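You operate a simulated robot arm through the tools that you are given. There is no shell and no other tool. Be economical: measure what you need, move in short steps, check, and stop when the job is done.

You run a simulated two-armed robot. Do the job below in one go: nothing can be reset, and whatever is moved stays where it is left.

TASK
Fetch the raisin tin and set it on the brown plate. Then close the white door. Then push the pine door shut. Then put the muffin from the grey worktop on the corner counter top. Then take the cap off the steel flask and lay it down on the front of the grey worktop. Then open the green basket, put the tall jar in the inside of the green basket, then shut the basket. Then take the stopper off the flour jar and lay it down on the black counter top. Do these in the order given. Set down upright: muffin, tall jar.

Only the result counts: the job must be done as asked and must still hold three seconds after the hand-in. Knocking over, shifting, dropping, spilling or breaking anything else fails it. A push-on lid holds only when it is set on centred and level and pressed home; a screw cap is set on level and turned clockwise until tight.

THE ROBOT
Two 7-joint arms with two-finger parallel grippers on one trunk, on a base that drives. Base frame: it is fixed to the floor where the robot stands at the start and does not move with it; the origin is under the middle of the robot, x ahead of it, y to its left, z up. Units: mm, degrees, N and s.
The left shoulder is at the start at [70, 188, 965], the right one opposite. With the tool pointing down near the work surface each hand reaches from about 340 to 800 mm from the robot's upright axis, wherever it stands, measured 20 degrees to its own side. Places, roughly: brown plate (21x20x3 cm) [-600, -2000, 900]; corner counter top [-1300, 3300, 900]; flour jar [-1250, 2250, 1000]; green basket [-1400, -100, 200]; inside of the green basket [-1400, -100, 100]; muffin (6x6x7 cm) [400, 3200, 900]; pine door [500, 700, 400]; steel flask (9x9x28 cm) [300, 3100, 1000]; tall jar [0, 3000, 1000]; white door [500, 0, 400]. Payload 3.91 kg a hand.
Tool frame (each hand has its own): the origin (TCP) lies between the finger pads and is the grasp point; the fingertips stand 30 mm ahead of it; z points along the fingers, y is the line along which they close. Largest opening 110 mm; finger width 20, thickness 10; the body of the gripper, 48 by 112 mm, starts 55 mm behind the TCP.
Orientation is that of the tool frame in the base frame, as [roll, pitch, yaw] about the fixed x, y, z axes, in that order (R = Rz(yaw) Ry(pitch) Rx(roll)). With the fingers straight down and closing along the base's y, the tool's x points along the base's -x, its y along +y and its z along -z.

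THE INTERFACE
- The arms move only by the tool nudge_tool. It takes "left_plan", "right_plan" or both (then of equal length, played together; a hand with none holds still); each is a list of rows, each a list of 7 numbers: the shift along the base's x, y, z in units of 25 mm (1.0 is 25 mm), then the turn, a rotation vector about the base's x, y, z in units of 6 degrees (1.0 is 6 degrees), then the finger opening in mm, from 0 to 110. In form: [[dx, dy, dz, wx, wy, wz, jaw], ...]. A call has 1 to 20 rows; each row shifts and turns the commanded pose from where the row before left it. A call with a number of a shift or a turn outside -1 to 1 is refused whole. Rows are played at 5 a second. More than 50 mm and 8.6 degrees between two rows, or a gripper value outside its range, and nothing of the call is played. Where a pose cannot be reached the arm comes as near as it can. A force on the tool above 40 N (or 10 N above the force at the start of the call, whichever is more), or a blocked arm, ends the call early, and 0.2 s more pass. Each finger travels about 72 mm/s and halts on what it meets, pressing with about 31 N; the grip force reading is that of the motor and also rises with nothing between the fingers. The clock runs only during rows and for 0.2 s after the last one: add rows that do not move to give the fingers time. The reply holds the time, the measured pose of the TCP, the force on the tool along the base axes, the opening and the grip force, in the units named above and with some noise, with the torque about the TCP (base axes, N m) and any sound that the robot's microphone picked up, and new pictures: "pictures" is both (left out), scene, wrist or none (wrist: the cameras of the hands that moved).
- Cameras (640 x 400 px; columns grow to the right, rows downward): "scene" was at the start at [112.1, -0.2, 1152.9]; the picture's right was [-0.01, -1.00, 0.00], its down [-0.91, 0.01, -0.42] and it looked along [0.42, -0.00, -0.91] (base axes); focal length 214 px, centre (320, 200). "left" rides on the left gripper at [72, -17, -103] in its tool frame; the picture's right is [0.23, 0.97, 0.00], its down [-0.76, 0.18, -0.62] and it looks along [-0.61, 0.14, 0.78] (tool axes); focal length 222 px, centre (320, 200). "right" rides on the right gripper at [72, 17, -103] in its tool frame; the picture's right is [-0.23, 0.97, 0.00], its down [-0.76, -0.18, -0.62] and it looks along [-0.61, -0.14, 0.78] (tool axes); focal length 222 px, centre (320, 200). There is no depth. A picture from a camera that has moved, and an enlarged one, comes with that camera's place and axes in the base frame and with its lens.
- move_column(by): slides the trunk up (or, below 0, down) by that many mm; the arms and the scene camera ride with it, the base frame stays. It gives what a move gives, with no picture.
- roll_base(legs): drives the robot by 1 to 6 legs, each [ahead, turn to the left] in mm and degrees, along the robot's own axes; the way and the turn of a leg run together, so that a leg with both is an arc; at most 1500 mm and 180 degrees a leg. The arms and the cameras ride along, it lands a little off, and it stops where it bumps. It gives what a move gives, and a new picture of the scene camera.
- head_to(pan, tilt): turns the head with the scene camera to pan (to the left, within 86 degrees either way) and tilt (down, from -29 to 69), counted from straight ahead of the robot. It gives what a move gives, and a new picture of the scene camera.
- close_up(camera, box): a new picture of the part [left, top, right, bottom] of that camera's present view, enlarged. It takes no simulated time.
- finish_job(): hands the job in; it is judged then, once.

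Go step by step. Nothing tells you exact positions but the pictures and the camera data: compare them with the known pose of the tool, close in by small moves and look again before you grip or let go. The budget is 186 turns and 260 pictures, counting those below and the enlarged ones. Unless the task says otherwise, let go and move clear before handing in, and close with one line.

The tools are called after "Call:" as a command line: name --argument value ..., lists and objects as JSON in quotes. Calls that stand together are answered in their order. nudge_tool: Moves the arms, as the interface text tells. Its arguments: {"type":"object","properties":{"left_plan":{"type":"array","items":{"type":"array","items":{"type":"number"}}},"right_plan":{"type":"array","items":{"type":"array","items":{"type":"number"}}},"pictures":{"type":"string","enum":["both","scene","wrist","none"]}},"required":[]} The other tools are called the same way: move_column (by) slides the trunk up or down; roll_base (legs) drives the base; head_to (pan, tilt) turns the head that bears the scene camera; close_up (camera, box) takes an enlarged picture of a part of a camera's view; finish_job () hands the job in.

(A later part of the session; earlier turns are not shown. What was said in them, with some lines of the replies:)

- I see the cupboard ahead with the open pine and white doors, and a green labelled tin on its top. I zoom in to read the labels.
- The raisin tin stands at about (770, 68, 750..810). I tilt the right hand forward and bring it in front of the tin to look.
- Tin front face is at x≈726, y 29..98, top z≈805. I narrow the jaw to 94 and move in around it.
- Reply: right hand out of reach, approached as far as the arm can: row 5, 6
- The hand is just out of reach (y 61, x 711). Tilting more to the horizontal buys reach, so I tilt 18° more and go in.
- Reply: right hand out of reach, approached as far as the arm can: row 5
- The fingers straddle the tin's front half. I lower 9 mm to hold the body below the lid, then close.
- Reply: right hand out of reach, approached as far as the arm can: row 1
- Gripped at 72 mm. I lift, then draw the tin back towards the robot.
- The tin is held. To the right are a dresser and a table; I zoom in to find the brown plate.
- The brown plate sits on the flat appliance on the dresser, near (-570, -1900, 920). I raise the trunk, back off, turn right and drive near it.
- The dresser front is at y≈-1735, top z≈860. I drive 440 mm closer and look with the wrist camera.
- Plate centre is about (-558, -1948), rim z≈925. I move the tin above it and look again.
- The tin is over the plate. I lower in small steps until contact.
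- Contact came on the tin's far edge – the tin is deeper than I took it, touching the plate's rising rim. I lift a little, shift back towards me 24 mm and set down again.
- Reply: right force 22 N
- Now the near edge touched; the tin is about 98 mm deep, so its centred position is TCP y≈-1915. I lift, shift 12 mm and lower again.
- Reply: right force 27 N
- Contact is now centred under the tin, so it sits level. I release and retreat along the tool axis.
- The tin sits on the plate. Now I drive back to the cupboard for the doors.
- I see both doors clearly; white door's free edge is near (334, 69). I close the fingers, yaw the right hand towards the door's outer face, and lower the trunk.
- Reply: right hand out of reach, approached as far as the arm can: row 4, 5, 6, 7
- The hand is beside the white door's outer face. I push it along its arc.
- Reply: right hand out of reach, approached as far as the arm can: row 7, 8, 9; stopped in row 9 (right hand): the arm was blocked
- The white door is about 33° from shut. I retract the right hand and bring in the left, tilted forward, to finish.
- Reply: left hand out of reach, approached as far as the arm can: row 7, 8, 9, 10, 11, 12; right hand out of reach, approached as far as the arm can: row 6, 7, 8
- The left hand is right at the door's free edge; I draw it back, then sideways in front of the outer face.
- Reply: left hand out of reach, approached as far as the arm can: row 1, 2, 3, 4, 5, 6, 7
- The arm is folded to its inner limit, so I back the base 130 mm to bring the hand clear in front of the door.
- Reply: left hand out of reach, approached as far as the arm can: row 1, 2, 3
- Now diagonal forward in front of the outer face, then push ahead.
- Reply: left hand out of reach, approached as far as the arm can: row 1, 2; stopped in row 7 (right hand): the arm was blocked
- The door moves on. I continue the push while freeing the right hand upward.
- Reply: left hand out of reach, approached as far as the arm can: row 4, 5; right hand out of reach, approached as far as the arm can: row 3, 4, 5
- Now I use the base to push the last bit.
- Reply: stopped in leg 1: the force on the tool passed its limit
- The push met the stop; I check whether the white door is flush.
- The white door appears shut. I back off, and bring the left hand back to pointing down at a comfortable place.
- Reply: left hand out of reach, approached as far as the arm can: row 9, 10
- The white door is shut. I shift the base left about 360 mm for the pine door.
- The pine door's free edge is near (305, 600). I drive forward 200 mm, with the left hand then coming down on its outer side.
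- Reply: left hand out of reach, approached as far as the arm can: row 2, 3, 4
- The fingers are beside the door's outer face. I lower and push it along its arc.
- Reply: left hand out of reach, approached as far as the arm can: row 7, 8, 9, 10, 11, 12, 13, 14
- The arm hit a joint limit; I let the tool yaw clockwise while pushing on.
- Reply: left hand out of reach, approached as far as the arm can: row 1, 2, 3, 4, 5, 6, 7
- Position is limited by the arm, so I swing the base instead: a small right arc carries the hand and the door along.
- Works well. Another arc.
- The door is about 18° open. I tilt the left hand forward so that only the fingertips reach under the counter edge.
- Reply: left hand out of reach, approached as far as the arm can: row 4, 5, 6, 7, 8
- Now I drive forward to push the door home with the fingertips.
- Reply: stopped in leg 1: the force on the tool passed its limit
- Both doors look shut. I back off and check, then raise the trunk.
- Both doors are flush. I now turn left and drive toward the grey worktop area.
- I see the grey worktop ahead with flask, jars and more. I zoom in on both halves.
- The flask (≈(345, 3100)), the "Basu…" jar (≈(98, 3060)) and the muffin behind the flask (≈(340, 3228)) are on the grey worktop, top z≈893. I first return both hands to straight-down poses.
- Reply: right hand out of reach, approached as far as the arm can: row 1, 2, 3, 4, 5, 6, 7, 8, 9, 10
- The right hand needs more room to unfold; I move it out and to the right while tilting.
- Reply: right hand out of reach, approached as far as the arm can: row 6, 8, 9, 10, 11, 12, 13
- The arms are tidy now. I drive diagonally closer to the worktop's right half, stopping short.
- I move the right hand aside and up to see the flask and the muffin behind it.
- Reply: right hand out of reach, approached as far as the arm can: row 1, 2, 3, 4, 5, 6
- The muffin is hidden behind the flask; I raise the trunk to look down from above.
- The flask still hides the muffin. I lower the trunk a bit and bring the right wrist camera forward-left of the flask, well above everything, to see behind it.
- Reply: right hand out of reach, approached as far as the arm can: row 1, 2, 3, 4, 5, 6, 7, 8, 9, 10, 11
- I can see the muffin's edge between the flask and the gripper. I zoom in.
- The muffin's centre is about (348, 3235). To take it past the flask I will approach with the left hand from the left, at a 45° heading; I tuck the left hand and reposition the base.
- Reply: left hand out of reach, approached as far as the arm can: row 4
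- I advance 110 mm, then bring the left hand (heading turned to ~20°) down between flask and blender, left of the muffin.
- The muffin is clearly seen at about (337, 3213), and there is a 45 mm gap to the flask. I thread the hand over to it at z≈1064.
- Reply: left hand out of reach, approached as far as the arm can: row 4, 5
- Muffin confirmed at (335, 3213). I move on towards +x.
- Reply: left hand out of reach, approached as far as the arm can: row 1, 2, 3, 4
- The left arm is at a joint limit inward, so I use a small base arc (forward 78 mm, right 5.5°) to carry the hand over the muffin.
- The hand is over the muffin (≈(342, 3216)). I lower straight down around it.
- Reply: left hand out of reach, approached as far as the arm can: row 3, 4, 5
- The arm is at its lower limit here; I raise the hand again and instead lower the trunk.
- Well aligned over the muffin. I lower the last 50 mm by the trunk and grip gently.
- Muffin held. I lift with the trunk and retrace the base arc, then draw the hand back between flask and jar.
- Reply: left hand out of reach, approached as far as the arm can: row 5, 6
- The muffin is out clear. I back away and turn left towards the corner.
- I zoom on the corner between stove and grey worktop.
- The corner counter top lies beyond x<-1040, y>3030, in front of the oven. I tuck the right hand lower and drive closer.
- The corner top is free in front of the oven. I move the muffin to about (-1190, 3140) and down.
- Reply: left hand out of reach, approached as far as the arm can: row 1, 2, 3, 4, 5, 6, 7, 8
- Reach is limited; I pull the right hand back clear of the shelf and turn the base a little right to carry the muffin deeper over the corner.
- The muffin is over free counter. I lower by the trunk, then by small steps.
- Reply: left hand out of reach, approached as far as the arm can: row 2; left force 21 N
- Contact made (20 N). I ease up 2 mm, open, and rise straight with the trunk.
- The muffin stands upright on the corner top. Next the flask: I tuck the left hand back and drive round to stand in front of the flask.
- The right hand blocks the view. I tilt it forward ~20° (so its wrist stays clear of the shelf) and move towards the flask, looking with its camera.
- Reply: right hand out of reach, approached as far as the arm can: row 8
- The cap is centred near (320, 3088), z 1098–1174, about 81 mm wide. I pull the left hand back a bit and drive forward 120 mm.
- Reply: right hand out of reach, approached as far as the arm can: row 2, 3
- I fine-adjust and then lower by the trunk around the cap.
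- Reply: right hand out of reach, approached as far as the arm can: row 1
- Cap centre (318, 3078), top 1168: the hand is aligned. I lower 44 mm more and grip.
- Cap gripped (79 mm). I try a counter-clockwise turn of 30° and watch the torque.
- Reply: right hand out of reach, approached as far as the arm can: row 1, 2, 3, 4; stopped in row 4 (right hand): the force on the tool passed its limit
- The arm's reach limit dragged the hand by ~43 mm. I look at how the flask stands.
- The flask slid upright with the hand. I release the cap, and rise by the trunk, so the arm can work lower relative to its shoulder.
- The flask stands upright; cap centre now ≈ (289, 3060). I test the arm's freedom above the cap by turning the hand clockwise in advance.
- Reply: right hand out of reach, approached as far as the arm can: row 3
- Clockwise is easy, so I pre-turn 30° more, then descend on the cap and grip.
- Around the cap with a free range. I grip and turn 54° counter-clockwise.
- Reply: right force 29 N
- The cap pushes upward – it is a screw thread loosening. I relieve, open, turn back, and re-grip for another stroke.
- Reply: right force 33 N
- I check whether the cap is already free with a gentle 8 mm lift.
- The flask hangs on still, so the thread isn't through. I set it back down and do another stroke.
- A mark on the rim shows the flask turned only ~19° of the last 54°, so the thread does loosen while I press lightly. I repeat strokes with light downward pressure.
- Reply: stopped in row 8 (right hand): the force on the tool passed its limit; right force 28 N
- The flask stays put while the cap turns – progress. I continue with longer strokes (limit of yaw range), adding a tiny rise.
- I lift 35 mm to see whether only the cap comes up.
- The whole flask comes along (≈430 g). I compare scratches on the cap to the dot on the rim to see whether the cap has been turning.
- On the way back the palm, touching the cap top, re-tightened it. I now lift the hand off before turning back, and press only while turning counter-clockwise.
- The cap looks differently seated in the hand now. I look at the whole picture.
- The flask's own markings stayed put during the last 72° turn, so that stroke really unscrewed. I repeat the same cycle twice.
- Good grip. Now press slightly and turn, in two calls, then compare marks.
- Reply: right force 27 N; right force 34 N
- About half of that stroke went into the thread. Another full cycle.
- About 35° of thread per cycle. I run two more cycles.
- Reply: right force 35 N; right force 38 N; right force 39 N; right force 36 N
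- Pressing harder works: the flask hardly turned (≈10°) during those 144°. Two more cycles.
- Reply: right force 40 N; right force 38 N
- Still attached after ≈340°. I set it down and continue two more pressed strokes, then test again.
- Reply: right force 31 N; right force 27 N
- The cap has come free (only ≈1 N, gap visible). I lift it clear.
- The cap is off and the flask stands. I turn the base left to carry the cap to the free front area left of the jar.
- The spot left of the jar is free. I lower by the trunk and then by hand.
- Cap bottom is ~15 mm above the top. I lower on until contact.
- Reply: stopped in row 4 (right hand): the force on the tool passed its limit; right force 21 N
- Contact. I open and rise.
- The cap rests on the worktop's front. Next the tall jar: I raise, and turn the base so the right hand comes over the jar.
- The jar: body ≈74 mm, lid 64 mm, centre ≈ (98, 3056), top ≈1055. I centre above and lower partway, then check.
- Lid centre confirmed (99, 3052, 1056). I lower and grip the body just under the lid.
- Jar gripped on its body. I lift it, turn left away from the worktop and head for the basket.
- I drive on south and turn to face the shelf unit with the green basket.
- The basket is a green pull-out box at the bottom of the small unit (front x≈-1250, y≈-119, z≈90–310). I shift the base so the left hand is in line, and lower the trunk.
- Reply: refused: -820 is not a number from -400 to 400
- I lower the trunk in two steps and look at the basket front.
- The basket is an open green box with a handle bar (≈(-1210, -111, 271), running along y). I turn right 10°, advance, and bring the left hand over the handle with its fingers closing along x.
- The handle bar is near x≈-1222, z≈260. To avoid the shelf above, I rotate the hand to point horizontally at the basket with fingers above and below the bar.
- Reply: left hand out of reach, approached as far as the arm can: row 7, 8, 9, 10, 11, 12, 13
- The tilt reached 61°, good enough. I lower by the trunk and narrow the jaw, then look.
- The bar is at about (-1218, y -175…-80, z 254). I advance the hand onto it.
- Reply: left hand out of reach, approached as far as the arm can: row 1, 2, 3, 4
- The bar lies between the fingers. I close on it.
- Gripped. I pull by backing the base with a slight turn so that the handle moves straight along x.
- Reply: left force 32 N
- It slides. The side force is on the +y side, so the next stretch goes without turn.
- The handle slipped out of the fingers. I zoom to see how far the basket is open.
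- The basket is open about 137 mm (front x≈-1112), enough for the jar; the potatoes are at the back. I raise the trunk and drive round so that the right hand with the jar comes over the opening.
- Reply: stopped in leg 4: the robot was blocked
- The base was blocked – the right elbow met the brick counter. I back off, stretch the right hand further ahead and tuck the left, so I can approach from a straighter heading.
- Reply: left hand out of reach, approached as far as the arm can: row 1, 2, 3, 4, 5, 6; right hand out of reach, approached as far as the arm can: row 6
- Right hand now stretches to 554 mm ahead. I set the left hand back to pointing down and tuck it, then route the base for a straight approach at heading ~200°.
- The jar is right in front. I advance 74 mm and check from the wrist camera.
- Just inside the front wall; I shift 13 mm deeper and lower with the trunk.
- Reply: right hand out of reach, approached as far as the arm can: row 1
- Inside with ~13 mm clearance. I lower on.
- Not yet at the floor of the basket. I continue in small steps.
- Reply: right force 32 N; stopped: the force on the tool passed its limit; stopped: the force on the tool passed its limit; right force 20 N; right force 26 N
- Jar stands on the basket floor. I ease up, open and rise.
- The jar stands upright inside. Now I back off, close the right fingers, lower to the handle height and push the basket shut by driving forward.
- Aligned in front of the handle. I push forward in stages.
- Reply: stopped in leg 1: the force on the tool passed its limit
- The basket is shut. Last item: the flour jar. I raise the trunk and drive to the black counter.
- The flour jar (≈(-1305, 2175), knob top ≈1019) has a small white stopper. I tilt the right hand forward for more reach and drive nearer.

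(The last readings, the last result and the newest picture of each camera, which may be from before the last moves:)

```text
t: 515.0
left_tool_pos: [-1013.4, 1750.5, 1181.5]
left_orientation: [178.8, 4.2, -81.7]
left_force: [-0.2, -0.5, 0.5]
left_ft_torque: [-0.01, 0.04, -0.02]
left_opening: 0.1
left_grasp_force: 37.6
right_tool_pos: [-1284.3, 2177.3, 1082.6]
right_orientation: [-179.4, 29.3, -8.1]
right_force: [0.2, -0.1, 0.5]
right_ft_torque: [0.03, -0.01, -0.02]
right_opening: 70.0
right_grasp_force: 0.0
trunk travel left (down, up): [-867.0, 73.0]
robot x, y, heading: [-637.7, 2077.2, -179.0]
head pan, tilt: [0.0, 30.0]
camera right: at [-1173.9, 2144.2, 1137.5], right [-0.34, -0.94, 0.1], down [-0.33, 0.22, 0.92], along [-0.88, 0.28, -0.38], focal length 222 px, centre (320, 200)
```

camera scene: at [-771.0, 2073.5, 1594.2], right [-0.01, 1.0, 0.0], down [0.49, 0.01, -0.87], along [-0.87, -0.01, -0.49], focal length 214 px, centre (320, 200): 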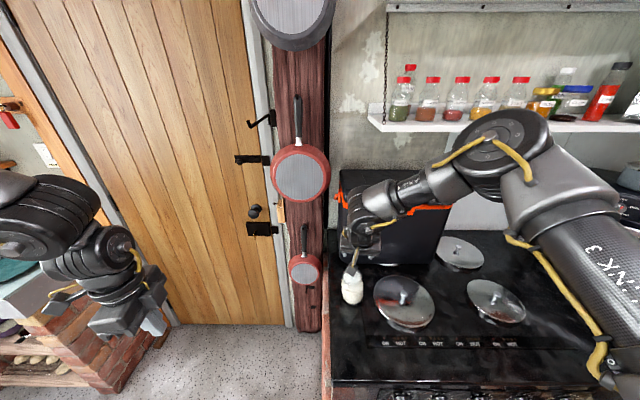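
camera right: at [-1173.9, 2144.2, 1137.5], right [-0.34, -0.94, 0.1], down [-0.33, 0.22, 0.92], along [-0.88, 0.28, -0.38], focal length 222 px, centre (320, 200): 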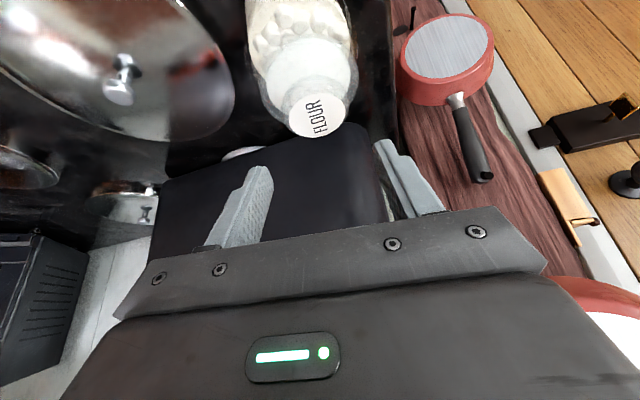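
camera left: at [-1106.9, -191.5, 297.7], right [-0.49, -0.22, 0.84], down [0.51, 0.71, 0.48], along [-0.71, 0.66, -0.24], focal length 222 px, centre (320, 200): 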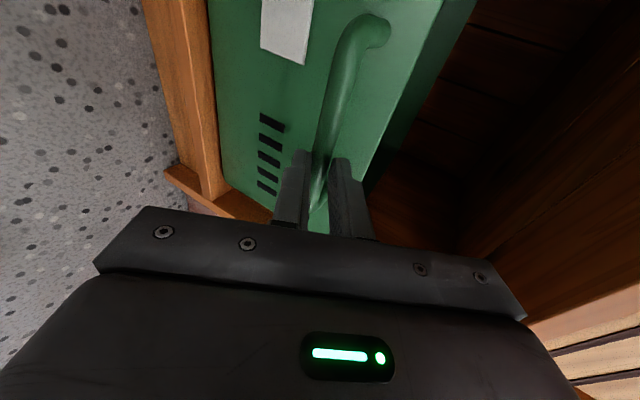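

Stopper knob: top ≈ (-1284, 2175, 1032), 36 mm wide – right below the hand. I lower and grip it.

Call:
nudge_tool --right_plan '[[0.15, -0.08, -0.6, 0, 0, 0, 70], [0.15, 0, -0.6, 0, 0, 0, 70], [0, 0, -0.5, 0, 0, 0, 70], [0, 0, 0, 0, 0, 0, 70]]' --pictures "wrist"

```text
t: 516.0
left_tool_pos: [-1018.0, 1749.7, 1180.2]
left_orientation: [179.0, 4.2, -81.7]
left_force: [-0.1, 0.0, -0.7]
left_ft_torque: [0.01, 0.02, 0.0]
left_opening: 0.2
left_grasp_force: 37.5
right_tool_pos: [-1279.6, 2176.2, 1039.1]
right_orientation: [-179.4, 29.0, -8.0]
right_force: [0.0, 0.5, 0.9]
right_ft_torque: [0.0, -0.03, 0.04]
right_opening: 70.0
right_grasp_force: 0.0
trunk travel left (down, up): [-867.0, 73.0]
robot x, y, heading: [-643.5, 2077.8, -179.0]
head pan, tilt: [0.0, 30.0]
camera right: at [-1169.5, 2142.5, 1093.8], right [-0.34, -0.94, 0.1], down [-0.33, 0.22, 0.92], along [-0.88, 0.28, -0.39], focal length 222 px, centre (320, 200)
```

right: 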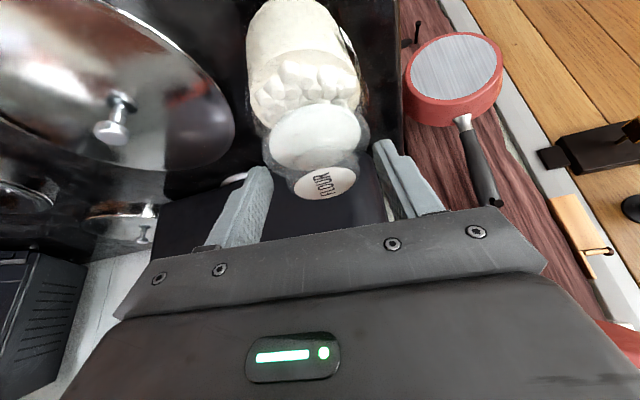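

Call:
nudge_tool --right_plan '[[0, 0, -0.3, 0, 0, 0, 70], [0, 0, 0, 0, 0, 0, 50], [0, 0, 0, 0, 0, 0, 34], [0, 0, 0, 0, 0, 0, 20], [0, 0, 0, 0, 0, 0, 15], [0, 0, 0, 0, 0, 0, 15]]' --pictures "wrist"

```text
t: 517.4
left_tool_pos: [-1017.3, 1750.2, 1180.3]
left_orientation: [179.0, 4.3, -81.7]
left_force: [-1.1, -0.7, 0.5]
left_ft_torque: [-0.05, -0.01, 0.04]
left_opening: 0.0
left_grasp_force: 37.9
right_tool_pos: [-1279.1, 2176.6, 1033.8]
right_orientation: [-179.4, 29.3, -8.1]
right_force: [-4.2, 1.2, 8.8]
right_ft_torque: [0.46, 0.18, 0.04]
right_opening: 65.2
right_grasp_force: 31.4
trunk travel left (down, up): [-867.0, 73.0]
robot x, y, heading: [-642.3, 2075.2, -179.1]
head pan, tilt: [0.0, 30.0]
camera right: at [-1169.5, 2142.1, 1086.9], right [-0.34, -0.94, 0.1], down [-0.33, 0.22, 0.92], along [-0.88, 0.28, -0.38], focal length 222 px, centre (320, 200)
```

right: 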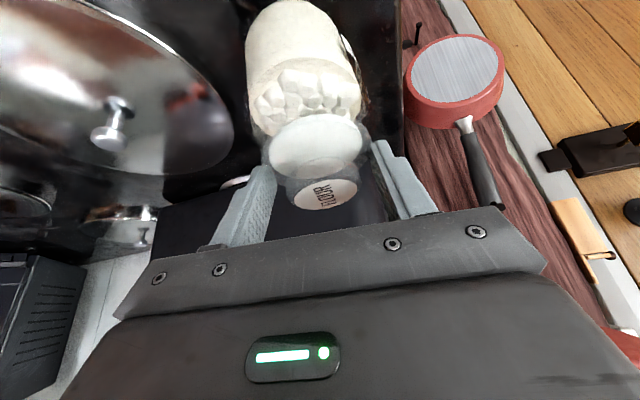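

Call:
close_up --camera "right" --box '[220, 90, 410, 230]'

```text
2.86 times, centred on (315, 160) of right
camera zoom: at [-1169.5, 2142.1, 1086.9], right [-0.34, -0.94, 0.1], down [-0.33, 0.22, 0.92], along [-0.88, 0.28, -0.38], focal length 635 px, centre (334, 314)
```

zoom: 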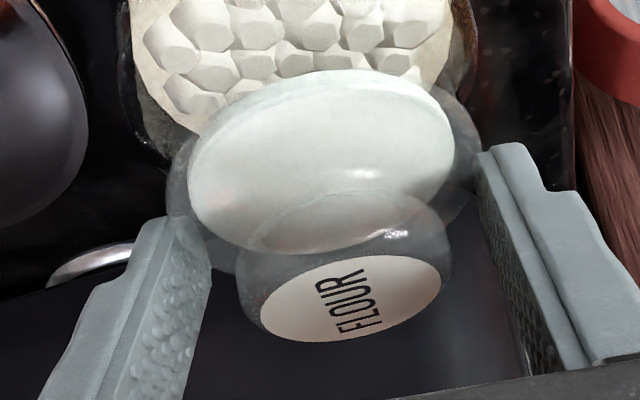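

The fingers caught the wider flange (65 mm). I open, rise 14 mm so only the knob is between the tips, and close.

Call:
nudge_tool --right_plan '[[0, 0, 0, 0, 0, 0, 70], [0, 0, 0, 0, 0, 0, 74], [0, 0, 0.55, 0, 0, 0, 74], [-0.1, 0, 0, 0, 0, 0, 60], [0, 0, 0, 0, 0, 0, 40], [0, 0, 0, 0, 0, 0, 25], [0, 0, 0, 0, 0, 0, 15], [0, 0, 0, 0, 0, 0, 15]]' --pictures "wrist"

```text
t: 519.2
left_tool_pos: [-1018.4, 1749.7, 1179.9]
left_orientation: [179.0, 4.2, -81.8]
left_force: [-0.1, -0.5, 0.1]
left_ft_torque: [-0.03, -0.02, 0.0]
left_opening: 0.0
left_grasp_force: 37.5
right_tool_pos: [-1282.0, 2175.4, 1045.0]
right_orientation: [-179.5, 29.2, -8.1]
right_force: [0.2, -0.9, 0.0]
right_ft_torque: [-0.01, 0.01, -0.03]
right_opening: 58.8
right_grasp_force: 31.3
trunk travel left (down, up): [-867.0, 73.0]
robot x, y, heading: [-642.1, 2075.8, -179.1]
head pan, tilt: [0.0, 30.0]
heard: snap
camera right: at [-1172.2, 2141.7, 1099.5], right [-0.34, -0.94, 0.1], down [-0.33, 0.22, 0.92], along [-0.88, 0.28, -0.39], focal length 222 px, centre (320, 200)
```

right: 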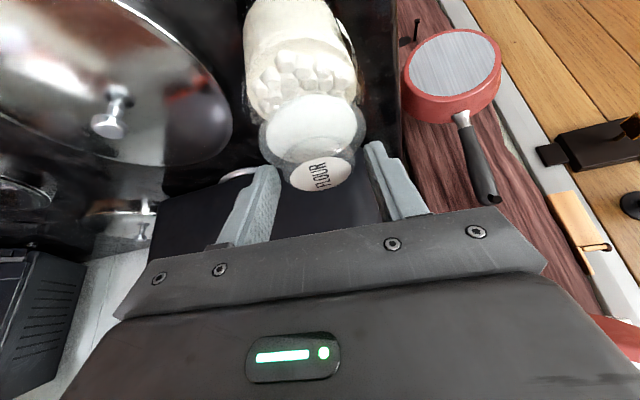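

A snap – the stopper seems to have come unseated, and I hold 59 mm of it. I lift gently and look.

Call:
nudge_tool --right_plan '[[0, 0, 0.3, 0, 0, 0, 15], [0, 0, 0.5, 0, 0, 0, 15], [0, 0, 0.6, 0, 0, 0, 15], [0, 0, 0, 0, 0, 0, 15]]' --pictures "wrist"

Call:
close_up --camera "right" --box '[220, 60, 420, 230]'

```text
t: 520.2
left_tool_pos: [-1017.3, 1750.4, 1180.5]
left_orientation: [179.0, 4.1, -81.7]
left_force: [-1.4, -0.1, 0.4]
left_ft_torque: [0.0, 0.0, 0.04]
left_opening: 0.1
left_grasp_force: 38.0
right_tool_pos: [-1283.4, 2174.1, 1080.3]
right_orientation: [-179.4, 29.1, -8.1]
right_force: [0.5, 0.6, -1.2]
right_ft_torque: [-0.01, 0.01, -0.01]
right_opening: 52.5
right_grasp_force: 31.3
trunk travel left (down, up): [-867.0, 73.0]
robot x, y, heading: [-642.2, 2076.0, -179.3]
head pan, tilt: [0.0, 30.0]
camera right: at [-1172.9, 2140.7, 1134.8], right [-0.34, -0.94, 0.1], down [-0.33, 0.22, 0.92], along [-0.88, 0.28, -0.39], focal length 222 px, centre (320, 200)
```

right: 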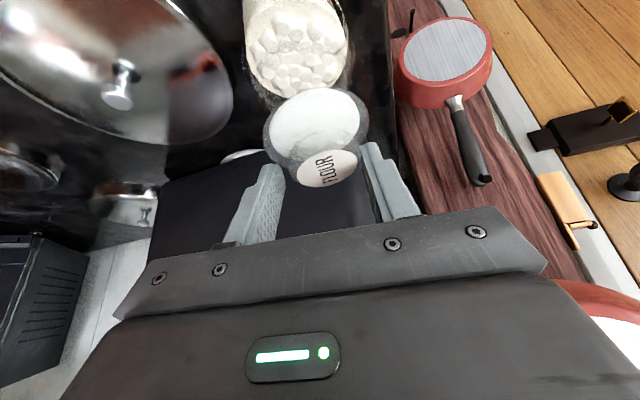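

```text
2.35 times, centred on (320, 145) of right
camera zoom: at [-1172.9, 2140.7, 1134.8], right [-0.34, -0.94, 0.1], down [-0.33, 0.22, 0.92], along [-0.88, 0.28, -0.39], focal length 523 px, centre (320, 329)
```

zoom: 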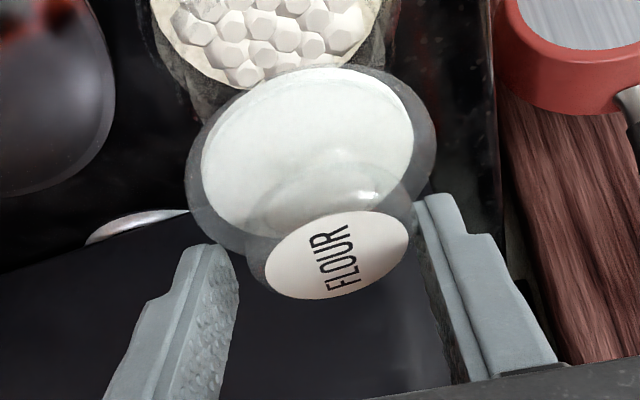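

The stopper is out and held by the knob's edge. I carry it gently straight back and set it on the free black counter in front of the jar.

Call:
nudge_tool --right_plan '[[0.3, 0, 0, 0, 0, 0, 15], [0.5, 0, 0, 0, 0, 0, 15], [0.6, 0, 0, 0, 0, 0, 15], [0.6, 0, 0, 0, 0, 0, 15], [0.6, 0, 0, 0, 0, 0, 15], [0.6, 0, 0, 0, 0, 0, 15], [0.6, 0, 0, 0, 0, 0, 15], [0.5, 0, 0, 0, 0, 0, 15], [0.3, 0, 0, 0, 0, 0, 15], [0, 0, -0.4, 0, 0, 0, 15], [0, 0, -0.5, 0, 0, 0, 15], [0, 0, -0.5, 0, 0, 0, 15], [0, 0, -0.5, 0, 0, 0, 15], [0, 0, 0, 0, 0, 0, 15]]'

```text
t: 523.2
left_tool_pos: [-1017.0, 1750.3, 1179.0]
left_orientation: [179.0, 4.3, -81.7]
left_force: [0.0, -0.5, 0.2]
left_ft_torque: [0.02, -0.04, -0.01]
left_opening: 0.2
left_grasp_force: 37.7
right_tool_pos: [-1167.1, 2175.6, 1032.5]
right_orientation: [-179.4, 29.1, -8.1]
right_force: [-0.2, 0.0, -0.4]
right_ft_torque: [0.02, 0.03, 0.0]
right_opening: 51.7
right_grasp_force: 30.3
trunk travel left (down, up): [-867.0, 73.0]
robot x, y, heading: [-642.1, 2072.4, -179.1]
head pan, tilt: [0.0, 30.0]
camera scene: at [-780.8, 2073.5, 1593.4], right [-0.01, 1.0, 0.0], down [0.5, 0.01, -0.87], along [-0.87, -0.01, -0.5], focal length 214 px, centre (320, 200)
camera right: at [-1057.6, 2141.8, 1087.2], right [-0.34, -0.94, 0.1], down [-0.33, 0.22, 0.92], along [-0.88, 0.28, -0.39], focal length 222 px, centre (320, 200)
```

scene: 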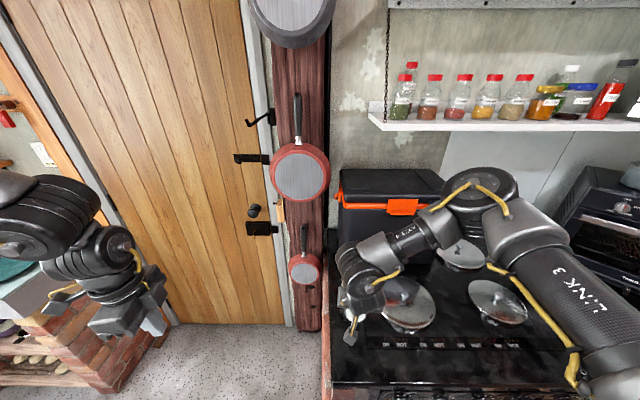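
right: 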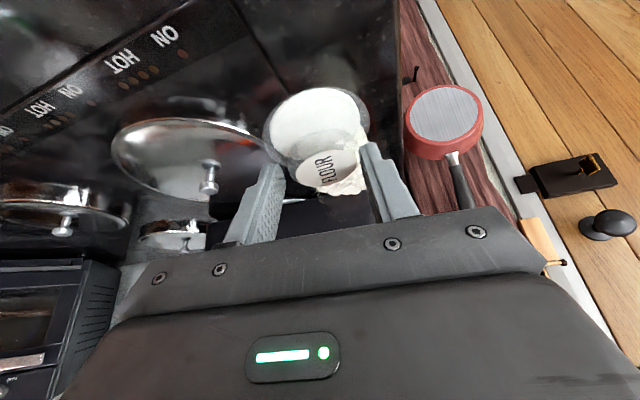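

Held well; below is free black counter. I lower until contact.

Call:
nudge_tool --right_plan '[[0, 0, -0.5, 0, 0, 0, 15], [0, 0, -0.5, 0, 0, 0, 15], [0, 0, -0.5, 0, 0, 0, 15], [0, 0, -0.4, 0, 0, 0, 15], [0, 0, -0.2, 0, 0, 0, 15], [0, 0, 0, 0, 0, 0, 15]]' --pictures "wrist"

```text
t: 524.6
left_tool_pos: [-1017.1, 1750.9, 1179.9]
left_orientation: [179.0, 4.2, -81.8]
left_force: [0.7, 0.1, -0.4]
left_ft_torque: [0.02, 0.01, 0.02]
left_opening: 0.0
left_grasp_force: 37.7
right_tool_pos: [-1166.8, 2173.8, 981.3]
right_orientation: [-179.4, 29.2, -8.1]
right_force: [0.3, 0.7, -0.3]
right_ft_torque: [0.0, 0.0, -0.01]
right_opening: 51.4
right_grasp_force: 31.0
trunk travel left (down, up): [-867.0, 73.0]
robot x, y, heading: [-642.2, 2076.7, -179.0]
head pan, tilt: [0.0, 30.0]
camera right: at [-1057.4, 2141.4, 1034.7], right [-0.34, -0.94, 0.1], down [-0.33, 0.22, 0.92], along [-0.88, 0.28, -0.39], focal length 222 px, centre (320, 200)
```

right: 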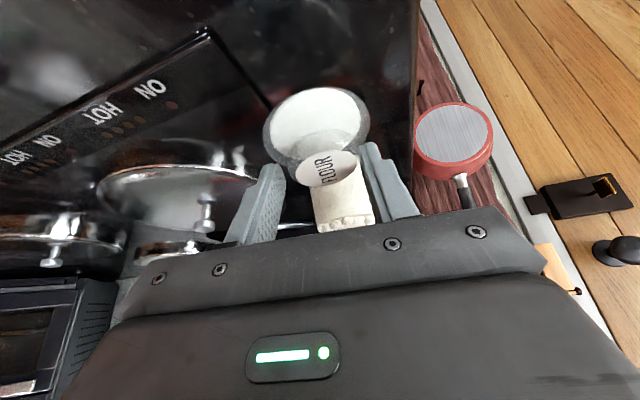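

Call:
nudge_tool --right_plan '[[0, 0, -0.4, 0, 0, 0, 15], [0, 0, -0.3, 0, 0, 0, 15], [0, 0, -0.2, 0, 0, 0, 15], [0, 0, -0.2, 0, 0, 0, 15], [0, 0, 0, 0, 0, 0, 15]]' --pictures "wrist"

```text
t: 525.8
left_tool_pos: [-1017.8, 1750.5, 1180.5]
left_orientation: [178.9, 4.2, -81.6]
left_force: [-0.3, -0.4, -0.3]
left_ft_torque: [0.03, 0.03, 0.01]
left_opening: 0.0
left_grasp_force: 37.9
right_tool_pos: [-1167.4, 2174.1, 950.8]
right_orientation: [-179.3, 29.1, -8.1]
right_force: [0.2, -0.4, -0.4]
right_ft_torque: [0.0, 0.0, -0.01]
right_opening: 51.3
right_grasp_force: 31.3
trunk travel left (down, up): [-867.0, 73.0]
robot x, y, heading: [-644.0, 2076.7, -179.2]
head pan, tilt: [0.0, 30.0]
camera right: at [-1057.6, 2140.7, 1007.0], right [-0.34, -0.94, 0.1], down [-0.33, 0.22, 0.92], along [-0.88, 0.28, -0.39], focal length 222 px, centre (320, 200)
```

right: 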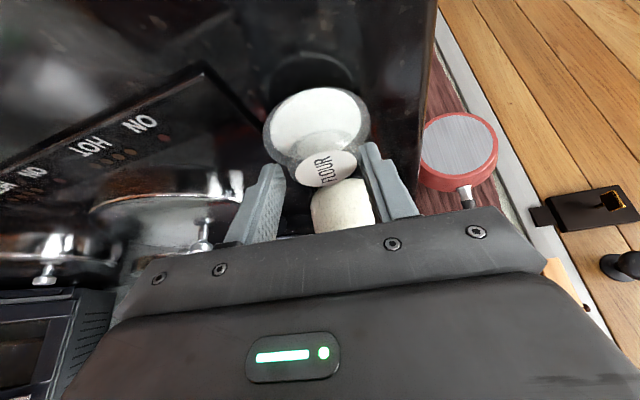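

Call:
nudge_tool --right_plan '[[0, 0, -0.2, 0, 0, 0, 15], [0, 0, -0.15, 0, 0, 0, 15], [0, 0, -0.15, 0, 0, 0, 15], [0, 0, -0.12, 0, 0, 0, 15], [0, 0, -0.12, 0, 0, 0, 15], [0, 0, -0.12, 0, 0, 0, 15], [0, 0, 0, 0, 0, 0, 15]]' --pictures "wrist"

```text
t: 526.8
left_tool_pos: [-1015.5, 1750.0, 1181.8]
left_orientation: [178.9, 4.3, -81.8]
left_force: [0.1, -0.1, 0.4]
left_ft_torque: [0.01, -0.02, 0.01]
left_opening: 0.1
left_grasp_force: 38.2
right_tool_pos: [-1168.3, 2173.8, 942.8]
right_orientation: [-179.5, 29.9, -8.2]
right_force: [9.2, 3.8, 22.8]
right_ft_torque: [-0.4, -0.6, 0.28]
right_opening: 50.7
right_grasp_force: 30.5
trunk travel left (down, up): [-867.0, 73.0]
robot x, y, heading: [-641.4, 2076.4, -179.2]
head pan, tilt: [0.0, 30.0]
stopped in row 5 (right hand): the force on the tool passed its limit (the readings are from after the stop); the commanded pose is now the measured one
camera right: at [-1057.5, 2141.0, 997.0], right [-0.34, -0.94, 0.11], down [-0.32, 0.22, 0.92], along [-0.89, 0.28, -0.38], focal length 222 px, centre (320, 200)
```

right: 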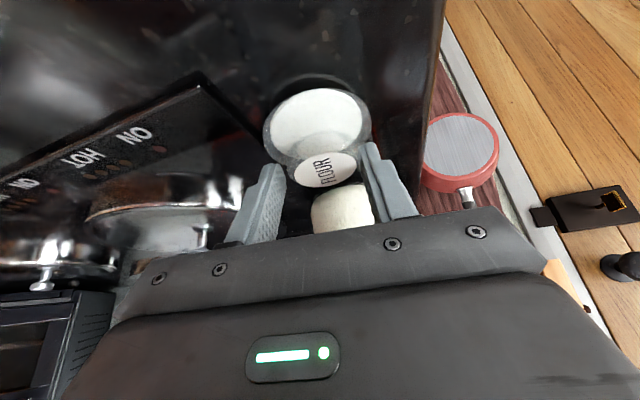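

Contact. I release and withdraw up and back.

Call:
nudge_tool --right_plan '[[0, 0, 0.04, 0, 0, 0, 48], [0, 0, 0, 0, 0, 0, 60], [0, 0, 0, 0, 0, 0, 80], [0, 0, 0, 0, 0, 0, 84], [0, 0, 0, 0, 0, 0, 84], [0.2, 0, 0.5, 0, 0, 0, 84], [0.3, 0, 0.8, 0, 0, 0, 84], [0.3, 0, 0.8, 0, 0, 0, 84], [0.2, 0, 0.8, 0, 0, 0, 84], [0, 0, 0.8, 0, 0, 0, 84]]' --pictures "wrist"

```text
t: 529.0
left_tool_pos: [-1018.0, 1749.6, 1179.0]
left_orientation: [179.0, 4.2, -81.7]
left_force: [-0.6, -0.1, 0.0]
left_ft_torque: [-0.02, 0.01, 0.03]
left_opening: 0.0
left_grasp_force: 38.0
right_tool_pos: [-1145.2, 2175.2, 1033.4]
right_orientation: [-179.6, 29.7, -8.2]
right_force: [-0.2, 0.5, 0.0]
right_ft_torque: [-0.03, -0.05, 0.03]
right_opening: 83.9
right_grasp_force: 0.1
trunk travel left (down, up): [-867.0, 73.0]
robot x, y, heading: [-637.8, 2072.9, -179.3]
head pan, tilt: [0.0, 30.0]
camera right: at [-1035.2, 2141.2, 1087.2], right [-0.34, -0.94, 0.11], down [-0.33, 0.22, 0.92], along [-0.88, 0.28, -0.38], focal length 222 px, centre (320, 200)
```

right: 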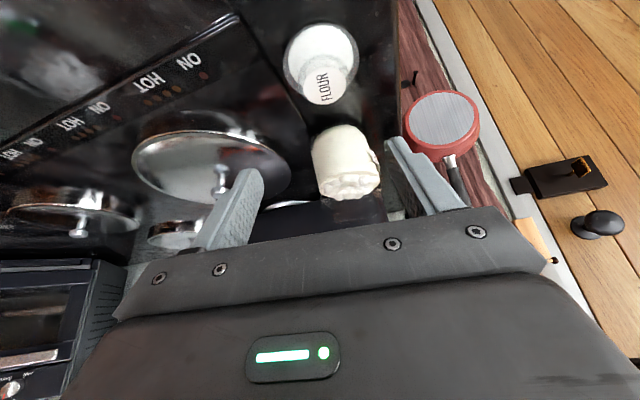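

The stopper rests on the black counter and the flour jar stands open. I back clear and hand in.

Call:
roll_base --legs '[[-250, 0]]'

Call:
finish_job

```text
t: 530.8
left_tool_pos: [-769.1, 1753.9, 1179.5]
left_orientation: [179.1, 4.2, -81.7]
left_force: [-0.2, 0.7, 0.0]
left_ft_torque: [-0.03, 0.0, 0.02]
left_opening: 0.2
left_grasp_force: 37.3
right_tool_pos: [-897.1, 2178.0, 1032.4]
right_orientation: [-179.5, 29.5, -8.1]
right_force: [-0.2, -0.1, -0.2]
right_ft_torque: [0.02, -0.01, -0.02]
right_opening: 84.0
right_grasp_force: 0.0
trunk travel left (down, up): [-867.0, 73.0]
robot x, y, heading: [-391.6, 2084.1, -179.0]
head pan, tilt: [0.0, 30.0]
camera scene: at [-533.4, 2077.2, 1593.1], right [-0.02, 1.0, 0.0], down [0.5, 0.01, -0.87], along [-0.87, -0.01, -0.5], focal length 214 px, centre (320, 200)
```

scene: 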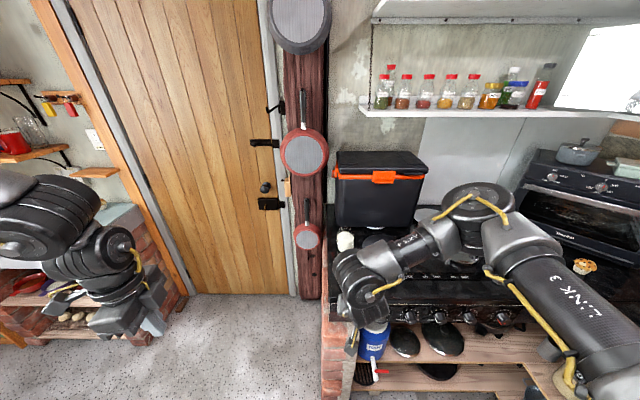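

```text
The job is handed in.
```

All seven steps were done in the order given and the job is handed in; one deviation is that the steel flask slid about 40 mm across the grey worktop while I unscrewed its cap, though it stayed upright.
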